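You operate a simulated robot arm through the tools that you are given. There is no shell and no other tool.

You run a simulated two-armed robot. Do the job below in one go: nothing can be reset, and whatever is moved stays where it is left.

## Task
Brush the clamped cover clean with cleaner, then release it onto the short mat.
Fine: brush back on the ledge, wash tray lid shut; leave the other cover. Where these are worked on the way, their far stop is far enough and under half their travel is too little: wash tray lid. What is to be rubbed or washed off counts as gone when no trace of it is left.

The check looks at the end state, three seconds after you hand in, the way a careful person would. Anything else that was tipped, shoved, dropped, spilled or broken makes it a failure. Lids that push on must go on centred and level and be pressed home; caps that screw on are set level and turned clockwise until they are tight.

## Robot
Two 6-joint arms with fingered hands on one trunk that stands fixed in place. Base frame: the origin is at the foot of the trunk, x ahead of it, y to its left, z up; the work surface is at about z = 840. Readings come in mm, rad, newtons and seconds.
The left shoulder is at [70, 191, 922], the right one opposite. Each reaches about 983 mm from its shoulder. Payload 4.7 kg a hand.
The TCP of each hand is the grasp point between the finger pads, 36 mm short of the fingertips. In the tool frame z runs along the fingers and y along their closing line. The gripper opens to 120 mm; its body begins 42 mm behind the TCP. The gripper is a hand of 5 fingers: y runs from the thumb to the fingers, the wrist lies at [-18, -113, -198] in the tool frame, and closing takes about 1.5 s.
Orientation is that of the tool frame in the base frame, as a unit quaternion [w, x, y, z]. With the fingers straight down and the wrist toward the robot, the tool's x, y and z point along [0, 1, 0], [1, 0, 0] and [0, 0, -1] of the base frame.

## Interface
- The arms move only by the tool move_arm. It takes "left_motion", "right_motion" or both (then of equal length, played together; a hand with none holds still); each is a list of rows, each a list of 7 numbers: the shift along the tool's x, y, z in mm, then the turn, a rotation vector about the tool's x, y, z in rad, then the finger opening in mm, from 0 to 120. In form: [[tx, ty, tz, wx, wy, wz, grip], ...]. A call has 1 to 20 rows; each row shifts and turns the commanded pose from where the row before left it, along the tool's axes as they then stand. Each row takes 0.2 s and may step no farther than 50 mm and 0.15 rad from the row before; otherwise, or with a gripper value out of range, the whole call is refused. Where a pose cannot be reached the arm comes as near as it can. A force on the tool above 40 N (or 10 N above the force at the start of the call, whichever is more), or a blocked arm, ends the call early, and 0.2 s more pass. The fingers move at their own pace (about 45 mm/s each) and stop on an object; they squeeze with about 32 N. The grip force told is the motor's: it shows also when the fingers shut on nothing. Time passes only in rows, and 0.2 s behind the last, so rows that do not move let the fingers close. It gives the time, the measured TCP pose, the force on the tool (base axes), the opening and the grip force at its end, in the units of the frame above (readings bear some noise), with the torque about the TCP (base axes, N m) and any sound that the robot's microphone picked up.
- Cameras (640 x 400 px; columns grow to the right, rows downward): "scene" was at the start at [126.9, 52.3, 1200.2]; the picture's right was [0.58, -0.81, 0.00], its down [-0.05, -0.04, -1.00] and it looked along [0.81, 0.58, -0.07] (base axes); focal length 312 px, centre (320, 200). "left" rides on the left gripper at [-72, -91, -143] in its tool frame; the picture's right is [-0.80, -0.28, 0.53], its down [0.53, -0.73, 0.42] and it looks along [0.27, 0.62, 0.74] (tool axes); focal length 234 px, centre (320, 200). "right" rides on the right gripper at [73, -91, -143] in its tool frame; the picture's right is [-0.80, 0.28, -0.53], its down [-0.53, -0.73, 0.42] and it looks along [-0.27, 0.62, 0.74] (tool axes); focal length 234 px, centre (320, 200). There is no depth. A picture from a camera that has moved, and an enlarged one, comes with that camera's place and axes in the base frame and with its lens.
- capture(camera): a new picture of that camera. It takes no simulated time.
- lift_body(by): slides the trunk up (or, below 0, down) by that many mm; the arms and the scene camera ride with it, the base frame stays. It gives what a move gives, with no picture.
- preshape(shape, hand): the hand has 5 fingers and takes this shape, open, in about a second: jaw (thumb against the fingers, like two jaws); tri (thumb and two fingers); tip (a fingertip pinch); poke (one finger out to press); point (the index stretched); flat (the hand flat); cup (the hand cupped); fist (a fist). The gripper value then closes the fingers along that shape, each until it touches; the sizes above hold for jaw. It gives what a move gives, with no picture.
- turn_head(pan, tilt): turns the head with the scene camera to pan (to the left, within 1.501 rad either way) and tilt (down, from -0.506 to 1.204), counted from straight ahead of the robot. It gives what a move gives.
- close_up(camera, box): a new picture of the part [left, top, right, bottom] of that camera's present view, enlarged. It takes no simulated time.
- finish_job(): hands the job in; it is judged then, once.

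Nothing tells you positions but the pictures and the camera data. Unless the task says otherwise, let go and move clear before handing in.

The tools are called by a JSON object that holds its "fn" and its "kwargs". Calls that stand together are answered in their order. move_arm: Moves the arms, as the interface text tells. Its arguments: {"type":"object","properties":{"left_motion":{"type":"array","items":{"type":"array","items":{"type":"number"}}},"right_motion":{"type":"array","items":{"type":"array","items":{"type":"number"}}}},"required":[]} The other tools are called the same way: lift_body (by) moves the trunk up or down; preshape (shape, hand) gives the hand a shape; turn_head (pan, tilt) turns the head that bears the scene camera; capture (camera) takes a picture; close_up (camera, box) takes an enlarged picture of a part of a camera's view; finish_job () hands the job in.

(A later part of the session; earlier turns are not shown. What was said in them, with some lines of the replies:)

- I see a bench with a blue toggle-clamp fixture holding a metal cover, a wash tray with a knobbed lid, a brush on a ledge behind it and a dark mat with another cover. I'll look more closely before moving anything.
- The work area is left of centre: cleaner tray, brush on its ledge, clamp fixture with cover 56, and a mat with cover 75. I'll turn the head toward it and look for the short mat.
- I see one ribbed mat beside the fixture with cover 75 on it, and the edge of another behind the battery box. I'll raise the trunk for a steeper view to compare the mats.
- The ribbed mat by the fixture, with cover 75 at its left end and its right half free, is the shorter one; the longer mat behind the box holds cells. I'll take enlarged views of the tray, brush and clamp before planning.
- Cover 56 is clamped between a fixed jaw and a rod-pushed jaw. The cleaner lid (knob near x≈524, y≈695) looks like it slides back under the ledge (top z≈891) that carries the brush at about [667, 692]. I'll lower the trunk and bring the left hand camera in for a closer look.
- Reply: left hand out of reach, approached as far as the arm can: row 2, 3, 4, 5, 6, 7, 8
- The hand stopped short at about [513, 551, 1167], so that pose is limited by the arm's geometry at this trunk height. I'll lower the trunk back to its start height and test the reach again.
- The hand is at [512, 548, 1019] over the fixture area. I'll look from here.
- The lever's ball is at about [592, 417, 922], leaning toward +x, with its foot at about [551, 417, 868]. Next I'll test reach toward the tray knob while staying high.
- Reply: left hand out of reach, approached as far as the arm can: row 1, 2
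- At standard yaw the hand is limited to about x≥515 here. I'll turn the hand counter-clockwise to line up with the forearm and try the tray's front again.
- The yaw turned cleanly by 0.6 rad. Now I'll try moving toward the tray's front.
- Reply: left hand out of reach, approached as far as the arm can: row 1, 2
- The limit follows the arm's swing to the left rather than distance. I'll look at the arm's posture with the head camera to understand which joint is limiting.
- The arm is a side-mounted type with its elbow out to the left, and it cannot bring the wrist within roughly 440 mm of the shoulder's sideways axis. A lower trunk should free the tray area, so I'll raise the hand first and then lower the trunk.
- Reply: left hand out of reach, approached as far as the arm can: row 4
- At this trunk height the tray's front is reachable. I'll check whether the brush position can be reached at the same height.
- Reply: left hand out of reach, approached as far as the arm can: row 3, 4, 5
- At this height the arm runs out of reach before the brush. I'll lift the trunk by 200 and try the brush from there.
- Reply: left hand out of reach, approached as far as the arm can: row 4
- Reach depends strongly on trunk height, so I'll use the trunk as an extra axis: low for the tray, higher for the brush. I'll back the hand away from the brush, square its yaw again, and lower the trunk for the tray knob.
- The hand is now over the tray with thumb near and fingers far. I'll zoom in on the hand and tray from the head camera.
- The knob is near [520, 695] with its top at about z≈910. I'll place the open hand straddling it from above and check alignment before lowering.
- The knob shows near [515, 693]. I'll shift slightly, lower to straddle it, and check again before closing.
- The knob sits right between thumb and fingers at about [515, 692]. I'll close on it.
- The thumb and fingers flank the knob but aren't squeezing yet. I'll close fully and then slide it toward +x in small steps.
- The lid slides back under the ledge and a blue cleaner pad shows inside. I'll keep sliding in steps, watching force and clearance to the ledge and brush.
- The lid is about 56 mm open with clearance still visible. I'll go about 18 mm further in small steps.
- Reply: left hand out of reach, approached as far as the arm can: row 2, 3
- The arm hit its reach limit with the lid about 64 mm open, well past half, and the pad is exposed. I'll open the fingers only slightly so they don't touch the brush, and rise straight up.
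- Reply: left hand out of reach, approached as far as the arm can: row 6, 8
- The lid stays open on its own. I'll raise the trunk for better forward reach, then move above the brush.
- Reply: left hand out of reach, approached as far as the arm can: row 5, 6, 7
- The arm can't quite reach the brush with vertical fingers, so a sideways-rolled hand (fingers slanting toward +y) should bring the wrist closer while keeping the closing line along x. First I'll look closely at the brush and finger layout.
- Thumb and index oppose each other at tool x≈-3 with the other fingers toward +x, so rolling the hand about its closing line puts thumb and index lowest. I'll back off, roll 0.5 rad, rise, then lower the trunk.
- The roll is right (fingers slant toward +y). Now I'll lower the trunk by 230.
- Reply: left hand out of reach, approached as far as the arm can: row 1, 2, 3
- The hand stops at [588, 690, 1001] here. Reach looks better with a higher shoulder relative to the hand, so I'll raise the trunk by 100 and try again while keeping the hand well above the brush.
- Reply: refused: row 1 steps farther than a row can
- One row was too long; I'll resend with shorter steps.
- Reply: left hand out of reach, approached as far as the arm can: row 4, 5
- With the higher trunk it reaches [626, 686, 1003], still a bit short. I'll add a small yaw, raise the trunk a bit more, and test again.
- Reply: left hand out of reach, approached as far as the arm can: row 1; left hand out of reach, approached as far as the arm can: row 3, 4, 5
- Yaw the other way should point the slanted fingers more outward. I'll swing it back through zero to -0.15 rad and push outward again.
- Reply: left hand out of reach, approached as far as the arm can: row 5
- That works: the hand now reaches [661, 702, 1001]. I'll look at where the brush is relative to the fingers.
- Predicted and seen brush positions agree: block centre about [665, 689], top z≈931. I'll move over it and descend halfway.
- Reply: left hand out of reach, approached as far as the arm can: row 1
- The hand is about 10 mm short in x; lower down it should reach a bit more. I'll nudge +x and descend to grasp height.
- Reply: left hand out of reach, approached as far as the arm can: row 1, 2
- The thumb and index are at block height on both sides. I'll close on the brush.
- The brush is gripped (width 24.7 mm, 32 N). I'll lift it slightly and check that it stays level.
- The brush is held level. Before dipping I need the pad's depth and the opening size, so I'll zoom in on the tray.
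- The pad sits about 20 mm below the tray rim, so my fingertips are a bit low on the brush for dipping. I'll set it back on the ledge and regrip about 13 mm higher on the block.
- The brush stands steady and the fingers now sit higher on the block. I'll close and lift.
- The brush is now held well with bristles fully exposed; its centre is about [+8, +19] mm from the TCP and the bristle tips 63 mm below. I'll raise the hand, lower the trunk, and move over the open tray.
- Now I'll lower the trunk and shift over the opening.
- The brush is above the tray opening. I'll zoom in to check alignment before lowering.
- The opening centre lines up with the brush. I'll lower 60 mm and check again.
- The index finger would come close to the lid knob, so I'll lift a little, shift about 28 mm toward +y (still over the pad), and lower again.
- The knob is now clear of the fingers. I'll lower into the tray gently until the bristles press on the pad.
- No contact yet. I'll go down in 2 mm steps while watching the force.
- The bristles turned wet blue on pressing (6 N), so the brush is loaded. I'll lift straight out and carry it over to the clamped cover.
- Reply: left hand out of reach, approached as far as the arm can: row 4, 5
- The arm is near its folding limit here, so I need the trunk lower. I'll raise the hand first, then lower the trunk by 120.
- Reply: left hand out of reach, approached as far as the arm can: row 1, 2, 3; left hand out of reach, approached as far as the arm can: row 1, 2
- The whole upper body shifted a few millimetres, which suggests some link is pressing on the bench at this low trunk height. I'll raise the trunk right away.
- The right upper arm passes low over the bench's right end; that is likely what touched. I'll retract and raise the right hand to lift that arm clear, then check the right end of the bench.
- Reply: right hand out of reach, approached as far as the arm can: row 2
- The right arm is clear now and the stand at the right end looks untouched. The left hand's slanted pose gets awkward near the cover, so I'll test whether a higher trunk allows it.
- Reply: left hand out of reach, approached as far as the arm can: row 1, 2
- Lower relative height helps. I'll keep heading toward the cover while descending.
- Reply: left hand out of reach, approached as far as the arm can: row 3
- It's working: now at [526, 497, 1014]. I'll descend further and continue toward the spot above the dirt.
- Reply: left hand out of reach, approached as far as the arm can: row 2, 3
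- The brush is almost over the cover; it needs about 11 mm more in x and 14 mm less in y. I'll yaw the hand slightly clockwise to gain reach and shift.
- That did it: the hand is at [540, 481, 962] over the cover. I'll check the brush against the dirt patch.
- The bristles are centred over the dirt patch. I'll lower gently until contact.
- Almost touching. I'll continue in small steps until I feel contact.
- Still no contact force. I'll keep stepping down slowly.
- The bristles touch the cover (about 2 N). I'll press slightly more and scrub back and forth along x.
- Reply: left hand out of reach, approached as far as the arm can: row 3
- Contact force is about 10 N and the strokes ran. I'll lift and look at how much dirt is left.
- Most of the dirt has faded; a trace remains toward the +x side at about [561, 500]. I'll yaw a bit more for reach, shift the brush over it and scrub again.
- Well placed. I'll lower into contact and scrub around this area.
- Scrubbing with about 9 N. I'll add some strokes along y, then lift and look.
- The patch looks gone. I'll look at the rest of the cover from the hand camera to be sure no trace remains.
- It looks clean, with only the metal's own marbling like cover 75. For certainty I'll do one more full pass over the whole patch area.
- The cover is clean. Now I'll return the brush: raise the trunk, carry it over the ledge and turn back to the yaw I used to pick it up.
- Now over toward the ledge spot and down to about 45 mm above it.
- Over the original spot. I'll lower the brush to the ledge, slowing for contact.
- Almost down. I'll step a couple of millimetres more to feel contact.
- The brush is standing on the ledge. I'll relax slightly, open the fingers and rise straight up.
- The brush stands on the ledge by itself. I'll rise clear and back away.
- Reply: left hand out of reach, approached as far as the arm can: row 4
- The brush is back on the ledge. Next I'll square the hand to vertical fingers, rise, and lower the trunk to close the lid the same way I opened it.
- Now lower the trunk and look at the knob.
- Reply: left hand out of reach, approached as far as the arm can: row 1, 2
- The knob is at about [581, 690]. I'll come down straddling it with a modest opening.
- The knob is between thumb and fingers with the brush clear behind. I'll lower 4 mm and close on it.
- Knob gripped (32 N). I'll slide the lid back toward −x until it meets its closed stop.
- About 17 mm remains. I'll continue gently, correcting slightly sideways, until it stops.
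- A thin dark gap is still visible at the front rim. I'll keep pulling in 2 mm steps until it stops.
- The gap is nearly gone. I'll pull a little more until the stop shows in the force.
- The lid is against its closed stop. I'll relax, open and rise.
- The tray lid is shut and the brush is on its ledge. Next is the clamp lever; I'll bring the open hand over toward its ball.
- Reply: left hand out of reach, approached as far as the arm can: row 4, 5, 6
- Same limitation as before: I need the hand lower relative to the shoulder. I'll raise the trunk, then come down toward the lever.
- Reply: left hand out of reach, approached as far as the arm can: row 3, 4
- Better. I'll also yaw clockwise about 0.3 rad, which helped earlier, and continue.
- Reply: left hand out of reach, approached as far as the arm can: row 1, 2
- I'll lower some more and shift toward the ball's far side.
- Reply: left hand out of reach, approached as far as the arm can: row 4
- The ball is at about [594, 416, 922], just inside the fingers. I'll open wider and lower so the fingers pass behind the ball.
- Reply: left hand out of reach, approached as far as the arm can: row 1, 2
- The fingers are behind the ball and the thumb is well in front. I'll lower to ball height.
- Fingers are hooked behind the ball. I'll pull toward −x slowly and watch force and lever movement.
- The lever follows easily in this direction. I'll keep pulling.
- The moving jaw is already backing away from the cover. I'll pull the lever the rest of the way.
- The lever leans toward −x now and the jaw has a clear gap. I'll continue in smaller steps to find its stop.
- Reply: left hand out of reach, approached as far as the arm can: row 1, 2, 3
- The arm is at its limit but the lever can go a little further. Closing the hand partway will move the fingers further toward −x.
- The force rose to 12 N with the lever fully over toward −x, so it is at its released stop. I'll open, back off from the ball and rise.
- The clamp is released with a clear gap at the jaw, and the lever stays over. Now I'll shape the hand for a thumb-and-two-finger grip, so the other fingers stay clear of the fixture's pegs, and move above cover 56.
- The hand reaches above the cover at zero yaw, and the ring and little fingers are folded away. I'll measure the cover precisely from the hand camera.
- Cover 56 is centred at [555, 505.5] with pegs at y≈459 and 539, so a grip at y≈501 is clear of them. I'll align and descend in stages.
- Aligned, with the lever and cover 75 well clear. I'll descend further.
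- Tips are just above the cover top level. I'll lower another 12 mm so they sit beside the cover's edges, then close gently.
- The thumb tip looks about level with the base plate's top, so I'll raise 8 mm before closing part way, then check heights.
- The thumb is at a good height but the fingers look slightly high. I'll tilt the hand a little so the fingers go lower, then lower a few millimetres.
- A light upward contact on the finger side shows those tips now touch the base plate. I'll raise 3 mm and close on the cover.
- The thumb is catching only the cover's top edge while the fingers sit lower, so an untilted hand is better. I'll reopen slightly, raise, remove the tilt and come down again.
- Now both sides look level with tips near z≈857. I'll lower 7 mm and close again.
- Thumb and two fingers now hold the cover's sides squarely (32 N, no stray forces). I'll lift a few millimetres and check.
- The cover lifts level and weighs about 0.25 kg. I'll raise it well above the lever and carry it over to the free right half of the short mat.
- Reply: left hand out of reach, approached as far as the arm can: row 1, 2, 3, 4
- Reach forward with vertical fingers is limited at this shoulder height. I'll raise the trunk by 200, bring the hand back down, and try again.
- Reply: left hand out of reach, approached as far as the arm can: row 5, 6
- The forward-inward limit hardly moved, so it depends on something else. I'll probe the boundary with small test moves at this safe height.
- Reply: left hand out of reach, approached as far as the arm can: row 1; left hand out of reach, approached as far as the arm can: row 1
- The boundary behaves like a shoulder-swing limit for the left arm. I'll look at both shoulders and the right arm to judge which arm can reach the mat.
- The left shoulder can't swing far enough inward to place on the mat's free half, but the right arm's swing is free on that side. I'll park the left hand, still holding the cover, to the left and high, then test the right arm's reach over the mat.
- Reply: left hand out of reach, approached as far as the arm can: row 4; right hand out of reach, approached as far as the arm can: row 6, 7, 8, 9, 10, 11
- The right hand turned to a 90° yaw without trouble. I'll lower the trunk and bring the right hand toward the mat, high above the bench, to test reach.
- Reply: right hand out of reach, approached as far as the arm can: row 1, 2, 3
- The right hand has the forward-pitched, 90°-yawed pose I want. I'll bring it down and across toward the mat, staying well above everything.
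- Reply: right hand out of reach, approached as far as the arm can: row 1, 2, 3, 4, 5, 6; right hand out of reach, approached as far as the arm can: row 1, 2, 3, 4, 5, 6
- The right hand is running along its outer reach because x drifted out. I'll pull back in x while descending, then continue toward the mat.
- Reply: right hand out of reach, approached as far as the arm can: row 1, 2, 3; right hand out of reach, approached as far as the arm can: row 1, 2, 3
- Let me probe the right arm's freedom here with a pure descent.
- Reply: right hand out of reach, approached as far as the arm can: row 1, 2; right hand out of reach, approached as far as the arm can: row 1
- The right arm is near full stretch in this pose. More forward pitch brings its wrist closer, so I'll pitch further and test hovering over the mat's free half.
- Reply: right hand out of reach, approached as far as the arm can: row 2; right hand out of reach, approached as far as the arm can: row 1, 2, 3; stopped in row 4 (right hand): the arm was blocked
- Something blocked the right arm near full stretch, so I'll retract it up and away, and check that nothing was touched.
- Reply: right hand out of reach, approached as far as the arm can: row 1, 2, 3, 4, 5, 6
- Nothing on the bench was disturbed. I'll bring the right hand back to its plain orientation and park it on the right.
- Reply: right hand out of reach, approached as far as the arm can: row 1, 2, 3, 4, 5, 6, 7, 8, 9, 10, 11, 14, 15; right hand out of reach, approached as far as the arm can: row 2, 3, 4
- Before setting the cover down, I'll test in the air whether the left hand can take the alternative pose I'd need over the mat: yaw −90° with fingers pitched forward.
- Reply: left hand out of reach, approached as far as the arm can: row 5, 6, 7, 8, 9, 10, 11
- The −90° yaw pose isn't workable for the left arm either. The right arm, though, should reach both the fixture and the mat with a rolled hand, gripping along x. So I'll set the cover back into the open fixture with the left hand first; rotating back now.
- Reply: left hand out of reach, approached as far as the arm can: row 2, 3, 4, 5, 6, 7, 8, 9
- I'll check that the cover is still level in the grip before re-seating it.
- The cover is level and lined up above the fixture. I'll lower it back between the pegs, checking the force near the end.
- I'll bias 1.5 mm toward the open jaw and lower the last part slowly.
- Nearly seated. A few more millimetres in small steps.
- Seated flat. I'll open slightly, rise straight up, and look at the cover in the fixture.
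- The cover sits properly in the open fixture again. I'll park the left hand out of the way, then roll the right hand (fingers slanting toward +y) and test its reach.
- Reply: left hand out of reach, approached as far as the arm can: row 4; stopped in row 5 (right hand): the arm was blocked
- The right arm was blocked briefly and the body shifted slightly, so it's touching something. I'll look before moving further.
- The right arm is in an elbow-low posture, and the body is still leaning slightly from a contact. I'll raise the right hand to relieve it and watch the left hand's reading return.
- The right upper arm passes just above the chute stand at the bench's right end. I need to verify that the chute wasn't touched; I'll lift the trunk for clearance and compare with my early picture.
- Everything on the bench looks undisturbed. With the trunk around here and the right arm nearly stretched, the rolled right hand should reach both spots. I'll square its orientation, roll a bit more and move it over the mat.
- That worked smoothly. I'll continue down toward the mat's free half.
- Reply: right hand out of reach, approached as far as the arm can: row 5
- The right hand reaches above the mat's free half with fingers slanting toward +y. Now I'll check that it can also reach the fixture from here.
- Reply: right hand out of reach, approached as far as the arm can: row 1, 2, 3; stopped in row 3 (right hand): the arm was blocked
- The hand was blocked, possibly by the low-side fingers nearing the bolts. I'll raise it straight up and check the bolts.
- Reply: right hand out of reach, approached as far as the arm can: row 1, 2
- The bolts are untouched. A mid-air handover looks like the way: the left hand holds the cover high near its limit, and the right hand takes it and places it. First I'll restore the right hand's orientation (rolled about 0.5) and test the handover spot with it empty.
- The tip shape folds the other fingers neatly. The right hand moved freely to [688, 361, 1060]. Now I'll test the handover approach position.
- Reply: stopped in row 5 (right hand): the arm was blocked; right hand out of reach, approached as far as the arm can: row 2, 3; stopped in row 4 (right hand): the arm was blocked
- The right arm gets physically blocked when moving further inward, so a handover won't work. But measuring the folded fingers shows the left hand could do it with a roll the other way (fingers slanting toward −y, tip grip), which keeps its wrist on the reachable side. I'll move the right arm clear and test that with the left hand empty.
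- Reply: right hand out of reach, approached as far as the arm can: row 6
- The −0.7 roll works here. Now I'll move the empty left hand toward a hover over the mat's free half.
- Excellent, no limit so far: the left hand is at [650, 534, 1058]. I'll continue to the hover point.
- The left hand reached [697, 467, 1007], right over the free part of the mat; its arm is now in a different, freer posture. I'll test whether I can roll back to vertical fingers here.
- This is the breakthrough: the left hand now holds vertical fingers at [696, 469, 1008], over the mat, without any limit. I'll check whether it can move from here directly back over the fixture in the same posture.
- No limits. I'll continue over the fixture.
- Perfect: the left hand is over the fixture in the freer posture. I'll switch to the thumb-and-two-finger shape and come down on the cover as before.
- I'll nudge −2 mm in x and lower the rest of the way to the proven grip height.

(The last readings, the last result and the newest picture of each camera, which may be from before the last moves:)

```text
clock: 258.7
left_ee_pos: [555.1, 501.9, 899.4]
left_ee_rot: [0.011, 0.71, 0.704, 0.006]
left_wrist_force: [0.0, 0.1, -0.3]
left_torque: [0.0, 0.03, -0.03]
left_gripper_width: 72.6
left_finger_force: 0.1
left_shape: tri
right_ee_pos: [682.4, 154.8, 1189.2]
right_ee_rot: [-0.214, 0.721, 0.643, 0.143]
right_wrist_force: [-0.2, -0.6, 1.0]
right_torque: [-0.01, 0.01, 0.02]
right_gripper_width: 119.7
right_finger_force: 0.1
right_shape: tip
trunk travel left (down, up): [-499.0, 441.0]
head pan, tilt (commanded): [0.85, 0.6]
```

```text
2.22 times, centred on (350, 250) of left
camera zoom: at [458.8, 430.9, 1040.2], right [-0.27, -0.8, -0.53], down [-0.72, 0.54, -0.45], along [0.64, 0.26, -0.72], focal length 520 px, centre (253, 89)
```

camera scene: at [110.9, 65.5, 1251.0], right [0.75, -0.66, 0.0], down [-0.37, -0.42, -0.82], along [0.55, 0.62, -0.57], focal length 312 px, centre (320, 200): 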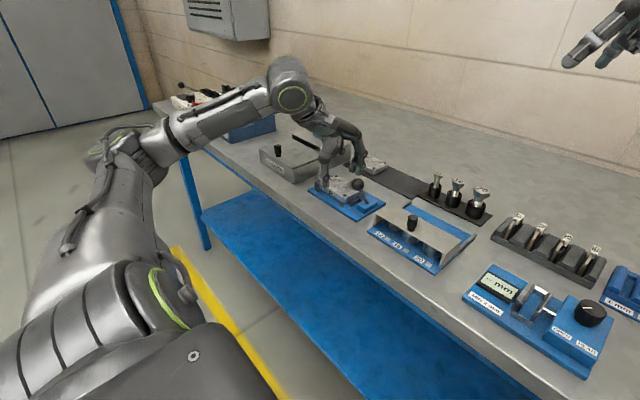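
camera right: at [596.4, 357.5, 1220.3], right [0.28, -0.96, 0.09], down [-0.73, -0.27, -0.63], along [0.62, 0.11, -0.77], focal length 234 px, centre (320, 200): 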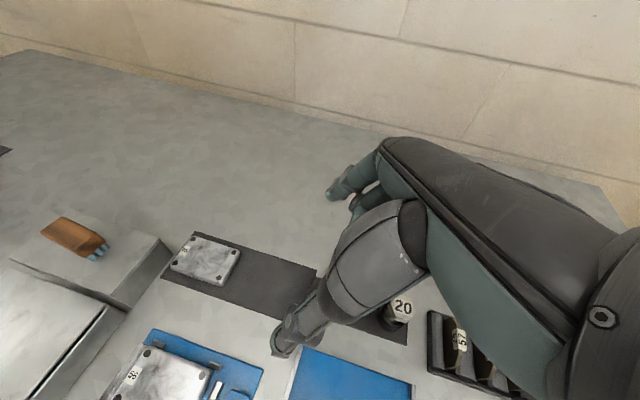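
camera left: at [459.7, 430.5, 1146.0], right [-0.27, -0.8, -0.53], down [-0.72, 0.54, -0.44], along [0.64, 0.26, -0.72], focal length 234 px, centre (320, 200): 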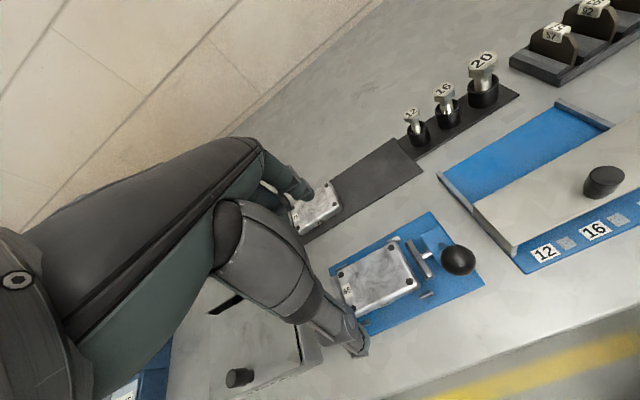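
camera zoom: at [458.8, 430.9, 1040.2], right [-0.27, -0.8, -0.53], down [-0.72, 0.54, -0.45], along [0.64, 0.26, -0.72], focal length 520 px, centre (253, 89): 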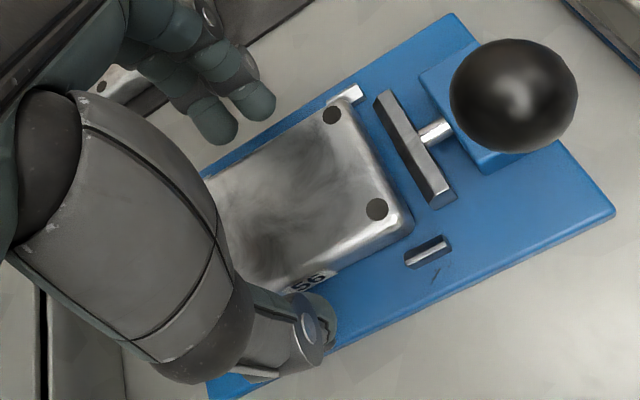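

Same picture as my earlier good grasp. I'll lower to 891 and close.

{"fn": "move_arm", "kwargs": {"left_motion": [[0, 0, 5, 0, 0, 0, 72], [0, 0, 3.5, 0, 0, 0, 72], [0, 0, 0, 0, 0, 0, 72]]}}

{"fn": "move_arm", "kwargs": {"left_motion": [[0, 0, 0, 0, 0, 0, 66], [0, 0, 0, 0, 0, 0, 60], [0, 0, 0, 0, 0, 0, 54], [0, 0, 0, 0, 0, 0, 48], [0, 0, 0, 0, 0, 0, 44], [0, 0, 0, 0, 0, 0, 44]]}}

{"fn": "close_up", "kwargs": {"camera": "scene", "box": [300, 140, 396, 220]}}

```text
clock: 259.5
left_ee_pos: [555.5, 502.8, 891.0]
left_ee_rot: [0.01, 0.71, 0.704, 0.006]
left_wrist_force: [0.7, 0.2, 0.5]
left_torque: [0.07, 0.02, 0.01]
left_gripper_width: 72.4
left_finger_force: 0.1
left_shape: tri
right_ee_pos: [683.3, 155.4, 1188.7]
right_ee_rot: [-0.214, 0.721, 0.644, 0.142]
right_wrist_force: [-0.5, 0.4, 0.6]
right_torque: [0.02, -0.01, -0.04]
right_gripper_width: 119.9
right_finger_force: 0.0
right_shape: tip
trunk travel left (down, up): [-499.0, 441.0]
head pan, tilt (commanded): [0.85, 0.6]
```

```text
clock: 260.9
left_ee_pos: [555.7, 502.2, 890.7]
left_ee_rot: [0.01, 0.71, 0.704, 0.006]
left_wrist_force: [-0.1, 0.1, -0.3]
left_torque: [-0.04, 0.01, 0.01]
left_gripper_width: 54.0
left_finger_force: 32.4
left_shape: tri
right_ee_pos: [682.8, 154.3, 1189.4]
right_ee_rot: [-0.215, 0.721, 0.644, 0.142]
right_wrist_force: [-0.1, 0.5, 0.2]
right_torque: [0.02, -0.01, -0.04]
right_gripper_width: 120.1
right_finger_force: 0.0
right_shape: tip
trunk travel left (down, up): [-499.0, 441.0]
head pan, tilt (commanded): [0.85, 0.6]
```

```text
5.00 times, centred on (348, 180) of scene
camera zoom: at [111.0, 65.7, 1250.9], right [0.75, -0.66, 0.0], down [-0.37, -0.42, -0.82], along [0.54, 0.62, -0.57], focal length 1558 px, centre (180, 300)
```

zoom: 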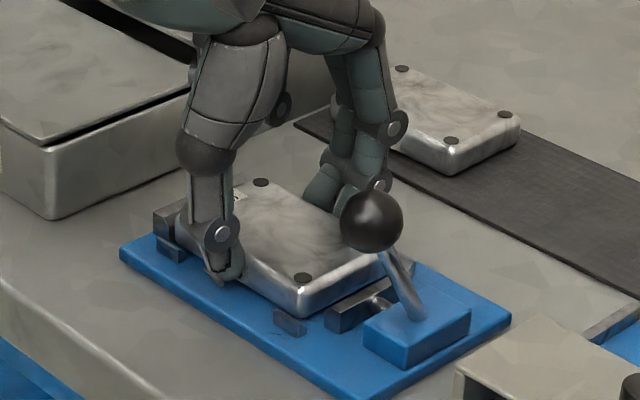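

Gripped well again. I'll lift it clear and carry it along the route I just tested.

{"fn": "move_arm", "kwargs": {"left_motion": [[0, 0, -3, 0, 0, 0, 40], [0, 0, -6, 0, 0, 0, 40], [0, 0, -15, 0, 0, 0, 40], [0, 0, -40, 0, 0, 0, 40], [0, 0, -48, 0, 0, 0, 40], [0, 0, 0, 0, 0, 0, 40]]}}

{"fn": "move_arm", "kwargs": {"left_motion": [[-5, 26, 0, 0, 0, 0, 40], [-5, 26, 0, 0, 0, 0, 40], [-8, 30, 0, 0, 0, 0, 40], [-8, 30, 0, 0, 0, 0, 40], [-8, 28, 0, 0, 0, 0, 40], [0, 0, 0, 0, 0, 0, 40]]}}

{"fn": "capture", "kwargs": {"camera": "left"}}

{"fn": "capture", "kwargs": {"camera": "scene"}}

```text
clock: 262.3
left_ee_pos: [552.2, 504.4, 1000.9]
left_ee_rot: [0.011, 0.71, 0.704, 0.007]
left_wrist_force: [0.3, 0.2, -1.7]
left_torque: [-0.01, -0.01, 0.01]
left_gripper_width: 53.8
left_finger_force: 31.9
left_shape: tri
right_ee_pos: [683.2, 154.9, 1189.0]
right_ee_rot: [-0.216, 0.721, 0.643, 0.142]
right_wrist_force: [0.4, -0.1, 0.1]
right_torque: [-0.02, -0.02, 0.02]
right_gripper_width: 120.2
right_finger_force: 0.1
right_shape: tip
trunk travel left (down, up): [-499.0, 441.0]
head pan, tilt (commanded): [0.85, 0.6]
```

```text
clock: 263.7
left_ee_pos: [691.6, 467.5, 1005.1]
left_ee_rot: [0.011, 0.709, 0.705, 0.007]
left_wrist_force: [0.9, 0.5, -1.6]
left_torque: [0.0, 0.0, 0.01]
left_gripper_width: 53.5
left_finger_force: 31.3
left_shape: tri
right_ee_pos: [681.8, 154.3, 1190.0]
right_ee_rot: [-0.213, 0.721, 0.644, 0.142]
right_wrist_force: [-0.5, -0.2, -0.1]
right_torque: [-0.03, -0.01, -0.01]
right_gripper_width: 119.9
right_finger_force: 0.1
right_shape: tip
trunk travel left (down, up): [-499.0, 441.0]
head pan, tilt (commanded): [0.85, 0.6]
```

```text
taken
camera left: at [594.8, 396.0, 1146.8], right [-0.27, -0.8, -0.53], down [-0.72, 0.54, -0.45], along [0.64, 0.26, -0.72], focal length 234 px, centre (320, 200)
```

left: 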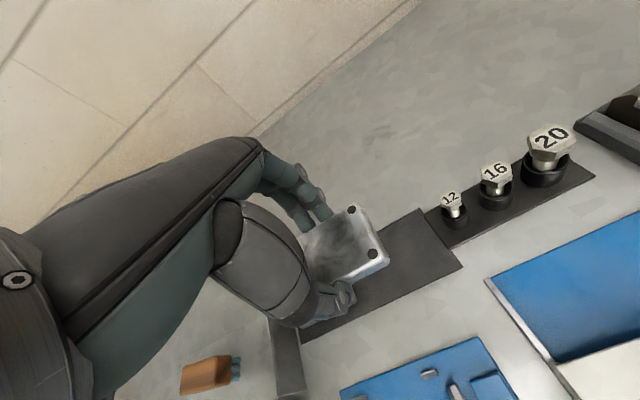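

```text
taken
camera scene: at [110.5, 66.1, 1251.0], right [0.75, -0.66, 0.0], down [-0.37, -0.42, -0.82], along [0.54, 0.62, -0.57], focal length 312 px, centre (320, 200)
```

scene: 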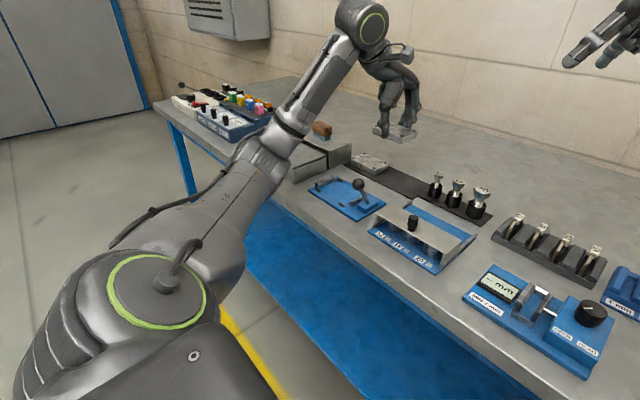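

The cover is hovering over the free half; the mat spans about x 664–753 and ends at y≈378. I'll centre the cover at roughly [709, 440] and begin lowering.

{"fn": "move_arm", "kwargs": {"left_motion": [[-15, 8.7, 0, 0, 0, 0, 40], [-15, 8.7, 0, 0, 0, 0, 40], [0, 0, 0, 0, 0, 0, 40]]}}

{"fn": "move_arm", "kwargs": {"left_motion": [[0, 0, 25, 0, 0, 0, 40], [0, 0, 25, 0, 0, 0, 40], [0, 0, 0, 0, 0, 0, 40]]}}

{"fn": "capture", "kwargs": {"camera": "left"}}

{"fn": "close_up", "kwargs": {"camera": "scene", "box": [330, 90, 490, 220]}}

```text
clock: 264.5
left_ee_pos: [707.7, 438.2, 1005.6]
left_ee_rot: [0.011, 0.71, 0.704, 0.007]
left_wrist_force: [-0.3, 0.7, -0.8]
left_torque: [-0.02, 0.03, -0.01]
left_gripper_width: 53.6
left_finger_force: 32.4
left_shape: tri
right_ee_pos: [682.6, 156.4, 1189.1]
right_ee_rot: [-0.214, 0.721, 0.644, 0.142]
right_wrist_force: [1.2, 0.0, 0.2]
right_torque: [0.01, -0.01, 0.02]
right_gripper_width: 120.1
right_finger_force: 0.0
right_shape: tip
trunk travel left (down, up): [-499.0, 441.0]
head pan, tilt (commanded): [0.85, 0.6]
```

```text
clock: 265.3
left_ee_pos: [710.0, 436.8, 956.1]
left_ee_rot: [0.01, 0.709, 0.705, 0.008]
left_wrist_force: [-0.5, 0.5, -1.9]
left_torque: [0.0, 0.0, 0.03]
left_gripper_width: 53.9
left_finger_force: 31.7
left_shape: tri
right_ee_pos: [682.4, 155.3, 1189.3]
right_ee_rot: [-0.215, 0.721, 0.644, 0.142]
right_wrist_force: [0.1, -0.4, 0.8]
right_torque: [0.01, -0.02, -0.02]
right_gripper_width: 119.9
right_finger_force: 0.0
right_shape: tip
trunk travel left (down, up): [-499.0, 441.0]
head pan, tilt (commanded): [0.85, 0.6]
```

```text
taken
camera left: at [614.6, 365.4, 1097.6], right [-0.27, -0.8, -0.53], down [-0.72, 0.54, -0.44], along [0.64, 0.26, -0.72], focal length 234 px, centre (320, 200)
```

left: 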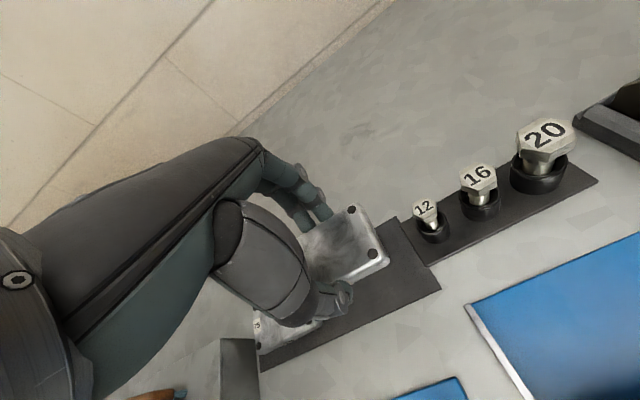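

```text
3.08 times, centred on (410, 155) of scene
camera zoom: at [111.0, 65.4, 1251.0], right [0.75, -0.66, 0.0], down [-0.37, -0.42, -0.82], along [0.54, 0.62, -0.57], focal length 959 px, centre (43, 338)
```

zoom: 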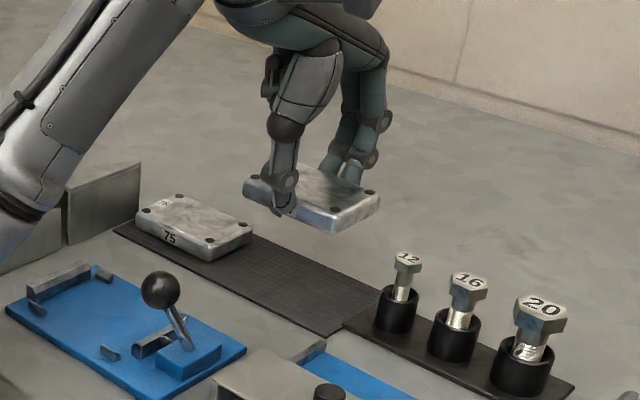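

The cover is level and nearly centred over the free half; a 4.5 mm shift in −x centres it. I'll lower most of the way.

{"fn": "move_arm", "kwargs": {"left_motion": [[0, -4.5, 20, 0, 0, 0, 40], [0, 0, 20, 0, 0, 0, 40], [0, 0, 15, 0, 0, 0, 40], [0, 0, 0, 0, 0, 0, 40]]}}

{"fn": "close_up", "kwargs": {"camera": "left", "box": [260, 160, 480, 340]}}

{"fn": "close_up", "kwargs": {"camera": "scene", "box": [330, 110, 458, 210]}}

{"fn": "capture", "kwargs": {"camera": "scene"}}

```text
clock: 266.3
left_ee_pos: [709.4, 437.1, 901.4]
left_ee_rot: [0.011, 0.709, 0.705, 0.007]
left_wrist_force: [-0.1, -0.5, -2.6]
left_torque: [0.01, 0.02, 0.0]
left_gripper_width: 53.6
left_finger_force: 31.9
left_shape: tri
right_ee_pos: [682.5, 153.7, 1189.7]
right_ee_rot: [-0.215, 0.721, 0.643, 0.142]
right_wrist_force: [0.4, 0.5, -0.1]
right_torque: [0.03, -0.01, 0.02]
right_gripper_width: 120.0
right_finger_force: 0.1
right_shape: tip
trunk travel left (down, up): [-499.0, 441.0]
head pan, tilt (commanded): [0.85, 0.6]
```

```text
2.22 times, centred on (370, 250) of left
camera zoom: at [611.7, 365.6, 1042.7], right [-0.27, -0.8, -0.53], down [-0.72, 0.54, -0.45], along [0.64, 0.26, -0.72], focal length 520 px, centre (209, 89)
```

zoom: 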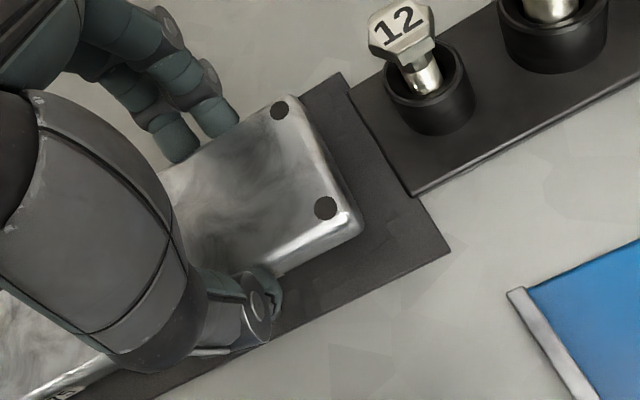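

```text
4.00 times, centred on (394, 160) of scene
camera zoom: at [111.1, 65.5, 1251.0], right [0.75, -0.66, 0.0], down [-0.37, -0.42, -0.82], along [0.54, 0.62, -0.57], focal length 1247 px, centre (24, 360)
```

zoom: 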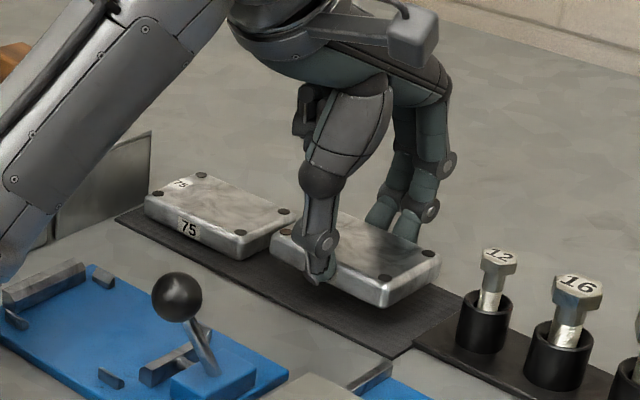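

```text
taken
camera scene: at [111.1, 65.5, 1251.0], right [0.75, -0.66, 0.0], down [-0.37, -0.42, -0.82], along [0.54, 0.62, -0.57], focal length 312 px, centre (320, 200)
```

scene: 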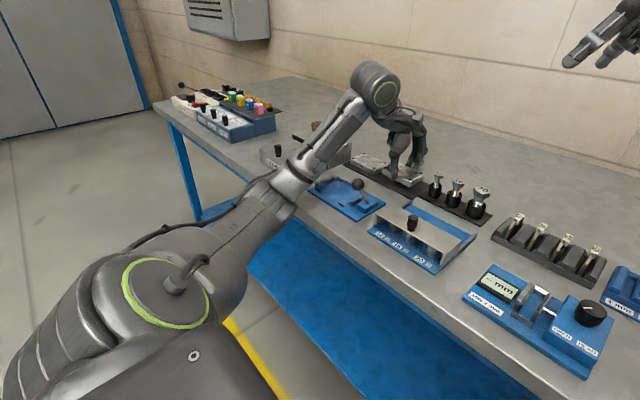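

Clearances look good: about 18 mm to cover 75 and the mat edge all round. I'll lower the last bit slowly until it touches.

{"fn": "move_arm", "kwargs": {"left_motion": [[0, 0, 5, 0, 0, 0, 40], [0, 0, 4, 0, 0, 0, 40], [0, 0, 2, 0, 0, 0, 40], [0, 0, 0, 0, 0, 0, 40]]}}

{"fn": "move_arm", "kwargs": {"left_motion": [[0, 0, 1.5, 0, 0, 0, 40], [0, 0, 1.5, 0, 0, 0, 40], [0, 0, 0, 0, 0, 0, 40]]}}

```text
clock: 267.3
left_ee_pos: [708.4, 437.2, 889.5]
left_ee_rot: [0.01, 0.71, 0.704, 0.007]
left_wrist_force: [0.1, -1.1, -1.1]
left_torque: [-0.02, 0.01, 0.0]
left_gripper_width: 53.6
left_finger_force: 32.0
left_shape: tri
right_ee_pos: [683.4, 155.1, 1189.5]
right_ee_rot: [-0.215, 0.721, 0.643, 0.142]
right_wrist_force: [-0.7, 0.0, -1.0]
right_torque: [0.0, 0.02, 0.0]
right_gripper_width: 119.8
right_finger_force: 0.0
right_shape: tip
trunk travel left (down, up): [-499.0, 441.0]
head pan, tilt (commanded): [0.85, 0.6]
```

```text
clock: 268.1
left_ee_pos: [707.1, 436.8, 886.4]
left_ee_rot: [0.01, 0.711, 0.703, 0.007]
left_wrist_force: [0.8, 0.0, -1.9]
left_torque: [-0.02, -0.02, 0.0]
left_gripper_width: 53.9
left_finger_force: 31.9
left_shape: tri
right_ee_pos: [683.2, 155.4, 1188.9]
right_ee_rot: [-0.215, 0.721, 0.643, 0.142]
right_wrist_force: [0.4, 0.0, -0.1]
right_torque: [-0.03, -0.02, 0.02]
right_gripper_width: 119.8
right_finger_force: 0.0
right_shape: tip
trunk travel left (down, up): [-499.0, 441.0]
head pan, tilt (commanded): [0.85, 0.6]
```

{"fn": "move_arm", "kwargs": {"left_motion": [[0, 0, 1.2, 0, 0, 0, 40], [0, 0, 1.2, 0, 0, 0, 40], [0, 0, 0, 0, 0, 0, 40]]}}

{"fn": "close_up", "kwargs": {"camera": "scene", "box": [350, 130, 446, 200]}}

```text
clock: 268.9
left_ee_pos: [708.0, 437.0, 885.0]
left_ee_rot: [0.011, 0.71, 0.704, 0.008]
left_wrist_force: [0.6, -0.6, 1.7]
left_torque: [0.01, 0.04, 0.05]
left_gripper_width: 53.9
left_finger_force: 31.7
left_shape: tri
right_ee_pos: [683.9, 153.3, 1188.7]
right_ee_rot: [-0.215, 0.721, 0.644, 0.143]
right_wrist_force: [0.0, -0.5, 0.0]
right_torque: [0.01, -0.01, -0.01]
right_gripper_width: 120.1
right_finger_force: 0.0
right_shape: tip
trunk travel left (down, up): [-499.0, 441.0]
head pan, tilt (commanded): [0.85, 0.6]
```

```text
5.71 times, centred on (398, 165) of scene
camera zoom: at [110.9, 65.6, 1251.0], right [0.75, -0.66, 0.0], down [-0.37, -0.42, -0.82], along [0.54, 0.62, -0.57], focal length 1781 px, centre (-126, 400)
```

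zoom: 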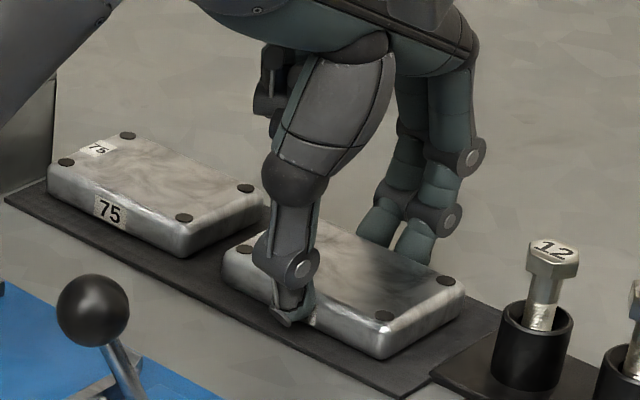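

The cover is resting on the mat. I'll open the fingers gently and rise a little at a time.

{"fn": "move_arm", "kwargs": {"left_motion": [[0, 0, 0.5, 0, 0, 0, 40], [0, 0, 0, 0, 0, 0, 56], [0, 0, 0, 0, 0, 0, 60], [0, 0, 0, 0, 0, 0, 64], [0, 0, -2, 0, 0, 0, 66], [0, 0, -3, 0, 0, 0, 70], [0, 0, -5, 0, 0, 0, 74], [0, 0, 0, 0, 0, 0, 76]]}}

{"fn": "close_up", "kwargs": {"camera": "scene", "box": [350, 130, 446, 200]}}

{"fn": "close_up", "kwargs": {"camera": "left", "box": [260, 160, 480, 340]}}

```text
clock: 270.7
left_ee_pos: [707.7, 436.1, 894.1]
left_ee_rot: [0.01, 0.709, 0.705, 0.008]
left_wrist_force: [0.1, 0.0, -0.5]
left_torque: [0.01, -0.05, -0.02]
left_gripper_width: 75.4
left_finger_force: 0.0
left_shape: tri
right_ee_pos: [682.7, 154.0, 1188.4]
right_ee_rot: [-0.215, 0.721, 0.644, 0.142]
right_wrist_force: [0.0, 0.3, -0.1]
right_torque: [0.01, 0.0, 0.04]
right_gripper_width: 120.1
right_finger_force: 0.0
right_shape: tip
trunk travel left (down, up): [-499.0, 441.0]
head pan, tilt (commanded): [0.85, 0.6]
```

```text
5.71 times, centred on (398, 165) of scene
camera zoom: at [111.0, 65.6, 1250.9], right [0.75, -0.66, 0.0], down [-0.37, -0.42, -0.82], along [0.54, 0.62, -0.57], focal length 1781 px, centre (-126, 400)
```

zoom: 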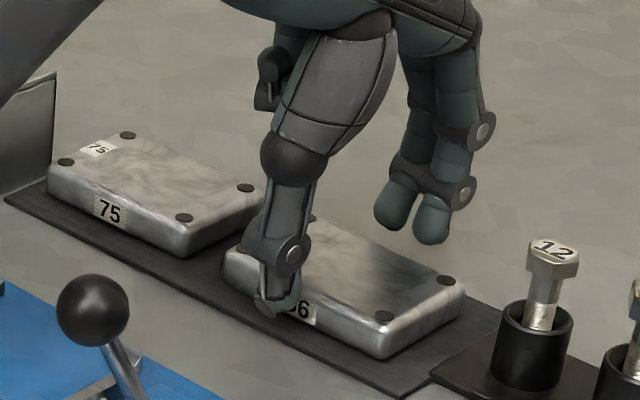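

```text
2.22 times, centred on (370, 250) of left
camera zoom: at [611.0, 365.5, 1035.6], right [-0.27, -0.8, -0.53], down [-0.72, 0.54, -0.44], along [0.64, 0.26, -0.72], focal length 520 px, centre (209, 89)
```

zoom: 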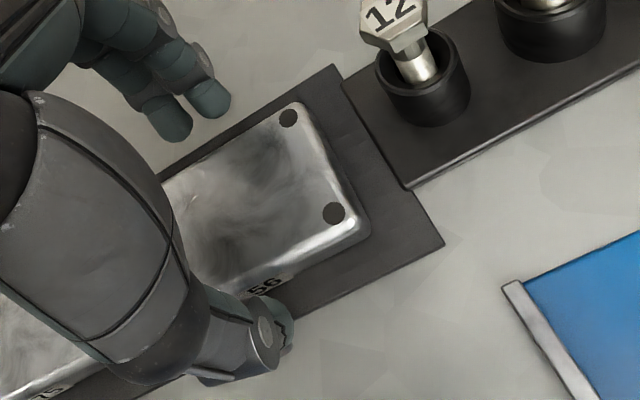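

The cover lies flat on the mat, released. I'll rise straight up and withdraw, then inspect everything.

{"fn": "move_arm", "kwargs": {"left_motion": [[0, 0, -15, 0, 0, 0, 78], [0, 0, -30, 0, 0, 0, 80], [0, 0, -40, 0, 0, 0, 80], [0, 0, -40, 0, 0, 0, 80], [8, -30, -5, 0, 0, 0, 80], [8, -30, -5, 0, 0, 0, 80], [8, -30, -5, 0, 0, 0, 80], [8, -30, -5, 0, 0, 0, 80], [0, 0, 0, 0, 0, 0, 80]]}}

{"fn": "capture", "kwargs": {"camera": "scene"}}

{"fn": "close_up", "kwargs": {"camera": "scene", "box": [330, 130, 490, 230]}}

```text
clock: 272.7
left_ee_pos: [586.1, 470.8, 1035.9]
left_ee_rot: [0.01, 0.71, 0.704, 0.006]
left_wrist_force: [1.1, -0.5, -0.8]
left_torque: [0.03, 0.04, 0.03]
left_gripper_width: 79.6
left_finger_force: 0.0
left_shape: tri
right_ee_pos: [684.8, 154.3, 1189.2]
right_ee_rot: [-0.215, 0.721, 0.643, 0.141]
right_wrist_force: [0.3, -1.3, -0.2]
right_torque: [-0.02, 0.05, 0.02]
right_gripper_width: 120.0
right_finger_force: 0.1
right_shape: tip
trunk travel left (down, up): [-499.0, 441.0]
head pan, tilt (commanded): [0.85, 0.6]
```

```text
taken
camera scene: at [112.1, 65.2, 1250.8], right [0.75, -0.66, 0.0], down [-0.37, -0.42, -0.82], along [0.54, 0.62, -0.57], focal length 312 px, centre (320, 200)
```

scene: 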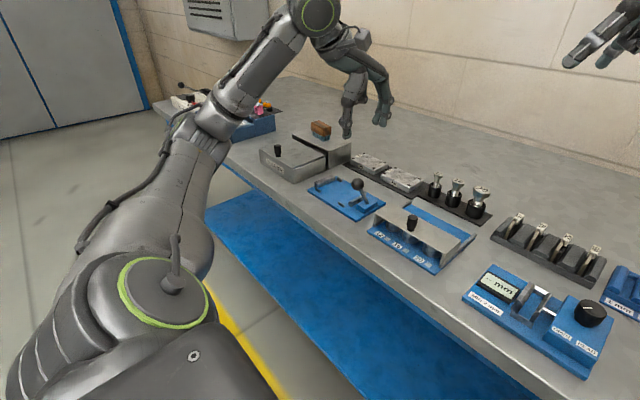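

```text
4.00 times, centred on (410, 180) of scene
camera zoom: at [112.1, 65.2, 1250.8], right [0.75, -0.66, 0.0], down [-0.37, -0.42, -0.82], along [0.54, 0.62, -0.57], focal length 1247 px, centre (-40, 280)
```

zoom: 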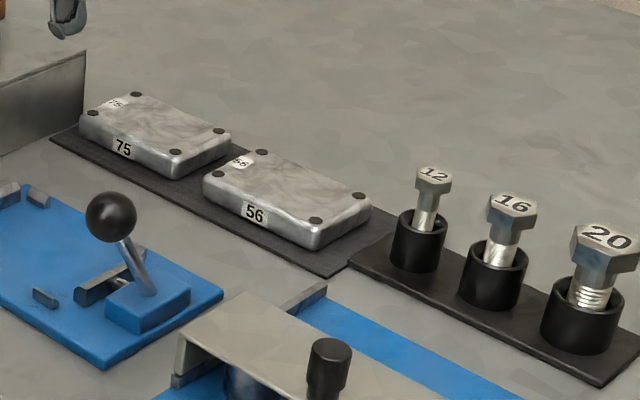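

Cover 56 lies squarely on the mat beside cover 75. I'll verify the cover's cleanliness, the brush and lid, and the rest of the bench.

{"fn": "close_up", "kwargs": {"camera": "scene", "box": [370, 155, 434, 205]}}

{"fn": "close_up", "kwargs": {"camera": "scene", "box": [240, 100, 368, 200]}}

{"fn": "capture", "kwargs": {"camera": "left"}}

{"fn": "close_up", "kwargs": {"camera": "left", "box": [300, 100, 460, 240]}}

```text
8.00 times, centred on (402, 180) of scene
camera zoom: at [112.1, 65.2, 1250.8], right [0.75, -0.66, 0.0], down [-0.37, -0.42, -0.82], along [0.54, 0.62, -0.57], focal length 2494 px, centre (-336, 360)
```

zoom: 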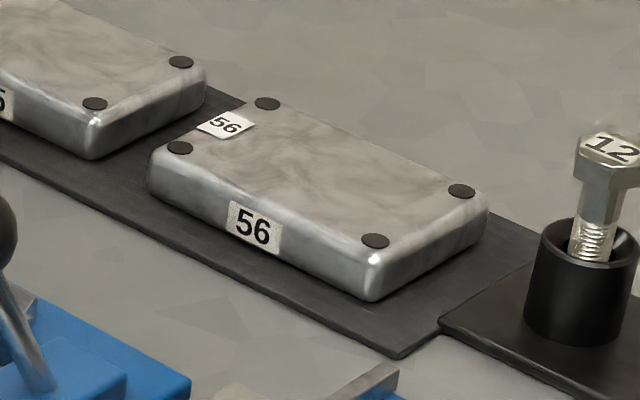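

```text
4.00 times, centred on (304, 150) of scene
camera zoom: at [112.1, 65.2, 1250.8], right [0.75, -0.66, 0.0], down [-0.37, -0.42, -0.82], along [0.54, 0.62, -0.57], focal length 1247 px, centre (384, 400)
```

zoom: 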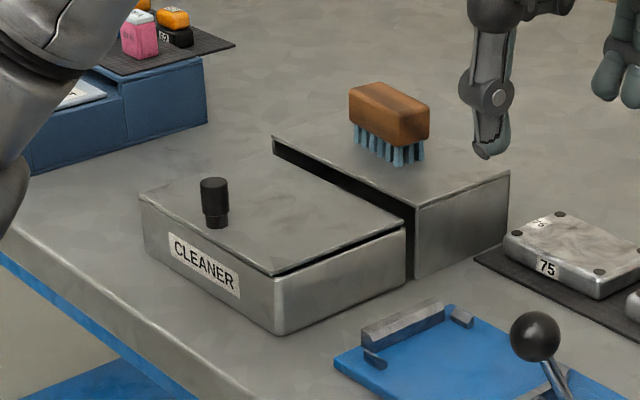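

```text
taken
camera left: at [489.7, 399.0, 1177.3], right [-0.27, -0.8, -0.53], down [-0.72, 0.54, -0.44], along [0.64, 0.26, -0.72], focal length 234 px, centre (320, 200)
```

left: 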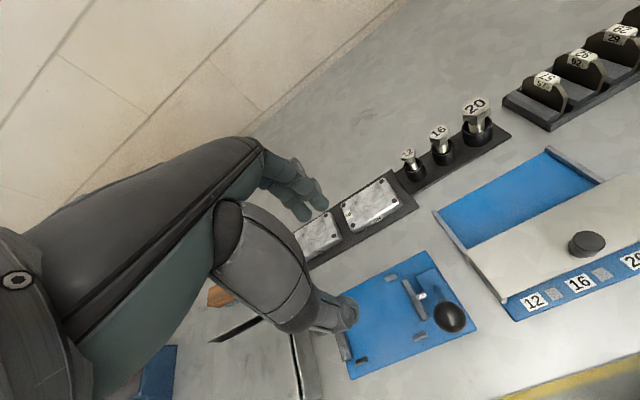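

```text
2.86 times, centred on (380, 170) of left
camera zoom: at [489.7, 399.0, 1177.3], right [-0.27, -0.8, -0.53], down [-0.72, 0.54, -0.44], along [0.64, 0.26, -0.72], focal length 669 px, centre (149, 286)
```

zoom: 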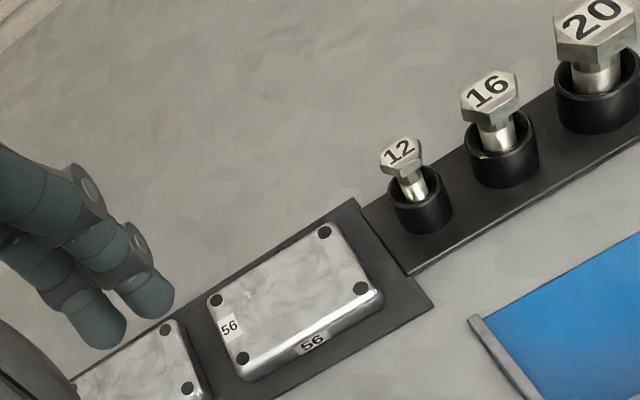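

All looks right. I'll move the left hand further clear and take a final look at the right side of the bench.

{"fn": "move_arm", "kwargs": {"left_motion": [[15, -15, -35, 0, 0, 0, 80], [15, -15, -35, 0, 0, 0, 80], [15, -15, -35, 0, 0, 0, 80], [0, 0, 0, 0, 0, 0, 80]]}}

{"fn": "turn_head", "kwargs": {"pan": 0.1, "tilt": 0.6}}

{"fn": "capture", "kwargs": {"camera": "scene"}}

{"fn": "turn_head", "kwargs": {"pan": 0.75, "tilt": 0.45}}

{"fn": "capture", "kwargs": {"camera": "scene"}}

```text
clock: 273.7
left_ee_pos: [539.2, 516.4, 1138.6]
left_ee_rot: [0.01, 0.71, 0.704, 0.007]
left_wrist_force: [0.3, 1.0, 0.3]
left_torque: [-0.03, 0.01, -0.01]
left_gripper_width: 79.7
left_finger_force: 0.0
left_shape: tri
right_ee_pos: [684.4, 154.2, 1188.4]
right_ee_rot: [-0.215, 0.721, 0.644, 0.141]
right_wrist_force: [-0.3, -0.8, 0.3]
right_torque: [0.03, 0.02, -0.02]
right_gripper_width: 119.9
right_finger_force: 0.0
right_shape: tip
trunk travel left (down, up): [-499.0, 441.0]
head pan, tilt (commanded): [0.85, 0.6]
```

```text
clock: 274.8
left_ee_pos: [538.4, 517.6, 1137.1]
left_ee_rot: [0.01, 0.71, 0.704, 0.006]
left_wrist_force: [0.0, 0.3, -0.5]
left_torque: [0.02, -0.01, 0.0]
left_gripper_width: 79.7
left_finger_force: 0.0
left_shape: tri
right_ee_pos: [683.5, 154.7, 1189.6]
right_ee_rot: [-0.214, 0.721, 0.644, 0.142]
right_wrist_force: [-0.2, 0.0, 0.0]
right_torque: [0.0, 0.0, -0.04]
right_gripper_width: 120.2
right_finger_force: 0.0
right_shape: tip
trunk travel left (down, up): [-499.0, 441.0]
head pan, tilt (commanded): [0.099, 0.6]
```

```text
taken
camera scene: at [140.5, 8.0, 1251.0], right [0.1, -0.99, 0.0], down [-0.56, -0.06, -0.82], along [0.82, 0.08, -0.57], focal length 312 px, centre (320, 200)
```

scene: 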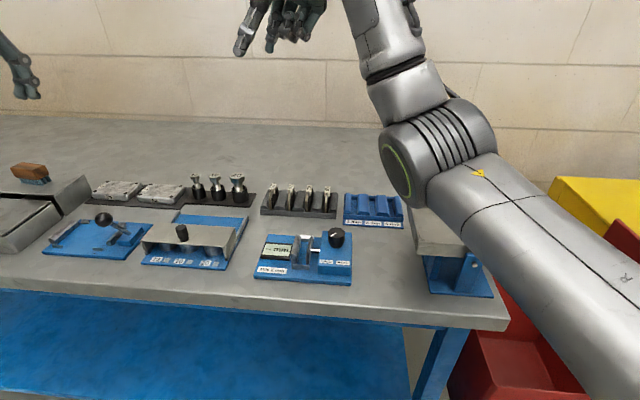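

```text
clock: 275.8
left_ee_pos: [537.4, 516.2, 1138.7]
left_ee_rot: [0.011, 0.71, 0.704, 0.007]
left_wrist_force: [-1.0, -0.2, -0.3]
left_torque: [-0.01, -0.01, -0.01]
left_gripper_width: 79.7
left_finger_force: 0.1
left_shape: tri
right_ee_pos: [683.0, 154.3, 1190.0]
right_ee_rot: [-0.215, 0.721, 0.644, 0.142]
right_wrist_force: [0.2, 0.4, -0.3]
right_torque: [-0.03, -0.03, 0.02]
right_gripper_width: 120.2
right_finger_force: 0.2
right_shape: tip
trunk travel left (down, up): [-499.0, 441.0]
head pan, tilt (commanded): [0.75, 0.45]
```

```text
taken
camera scene: at [119.8, 61.8, 1264.5], right [0.68, -0.73, 0.0], down [-0.32, -0.3, -0.9], along [0.66, 0.61, -0.44], focal length 312 px, centre (320, 200)
```

scene: 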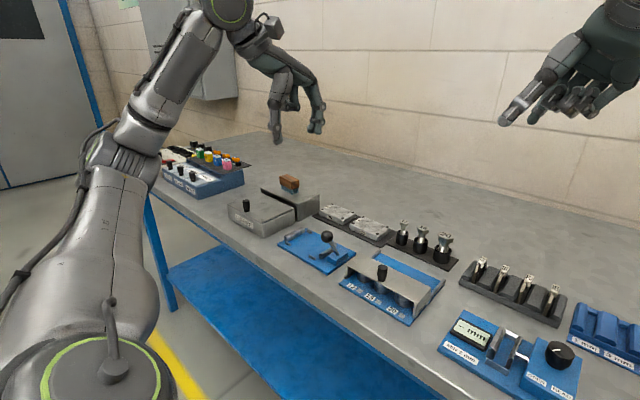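

Everything is as the task asks. Cover 56 is clean and lies flat on the short mat, the brush stands on its ledge, and the wash tray lid is shut. Cover 75 and the other bench items look undisturbed, and both hands are clear, so I'll hand the job in.

{"fn": "finish_job", "kwargs": {}}

```text
The job is handed in.
```

I brushed cover 56 clean with cleaner while it was clamped. I then released it onto the free half of the short mat, where it lies flat beside cover 75. I've handed the job in.

- **Cover:** the last close-ups show no dirt left, only the metal's own marbling.
- **Brush and tray:** the brush stands on its ledge and the wash tray lid is shut against its stop. I opened the lid about 64 mm to reach the cleaner, which I estimate is well past half its travel.
- **Clamp:** the fixture is empty and I left the lever in its released position, since the task did not ask for it to be reset.
- **Extra handling:** the left arm could not reach the mat at first. I put the clean cover back in the open fixture, changed the arm's posture and picked it up again.
- **Contacts:** the arms were blocked or pushed against something a few times during the reach tests. I could not see what they touched. Pictures taken afterwards show the bolts, the chute at the right end and everything else apparently undisturbed, though I only compared the chute's position to within about 10 mm.
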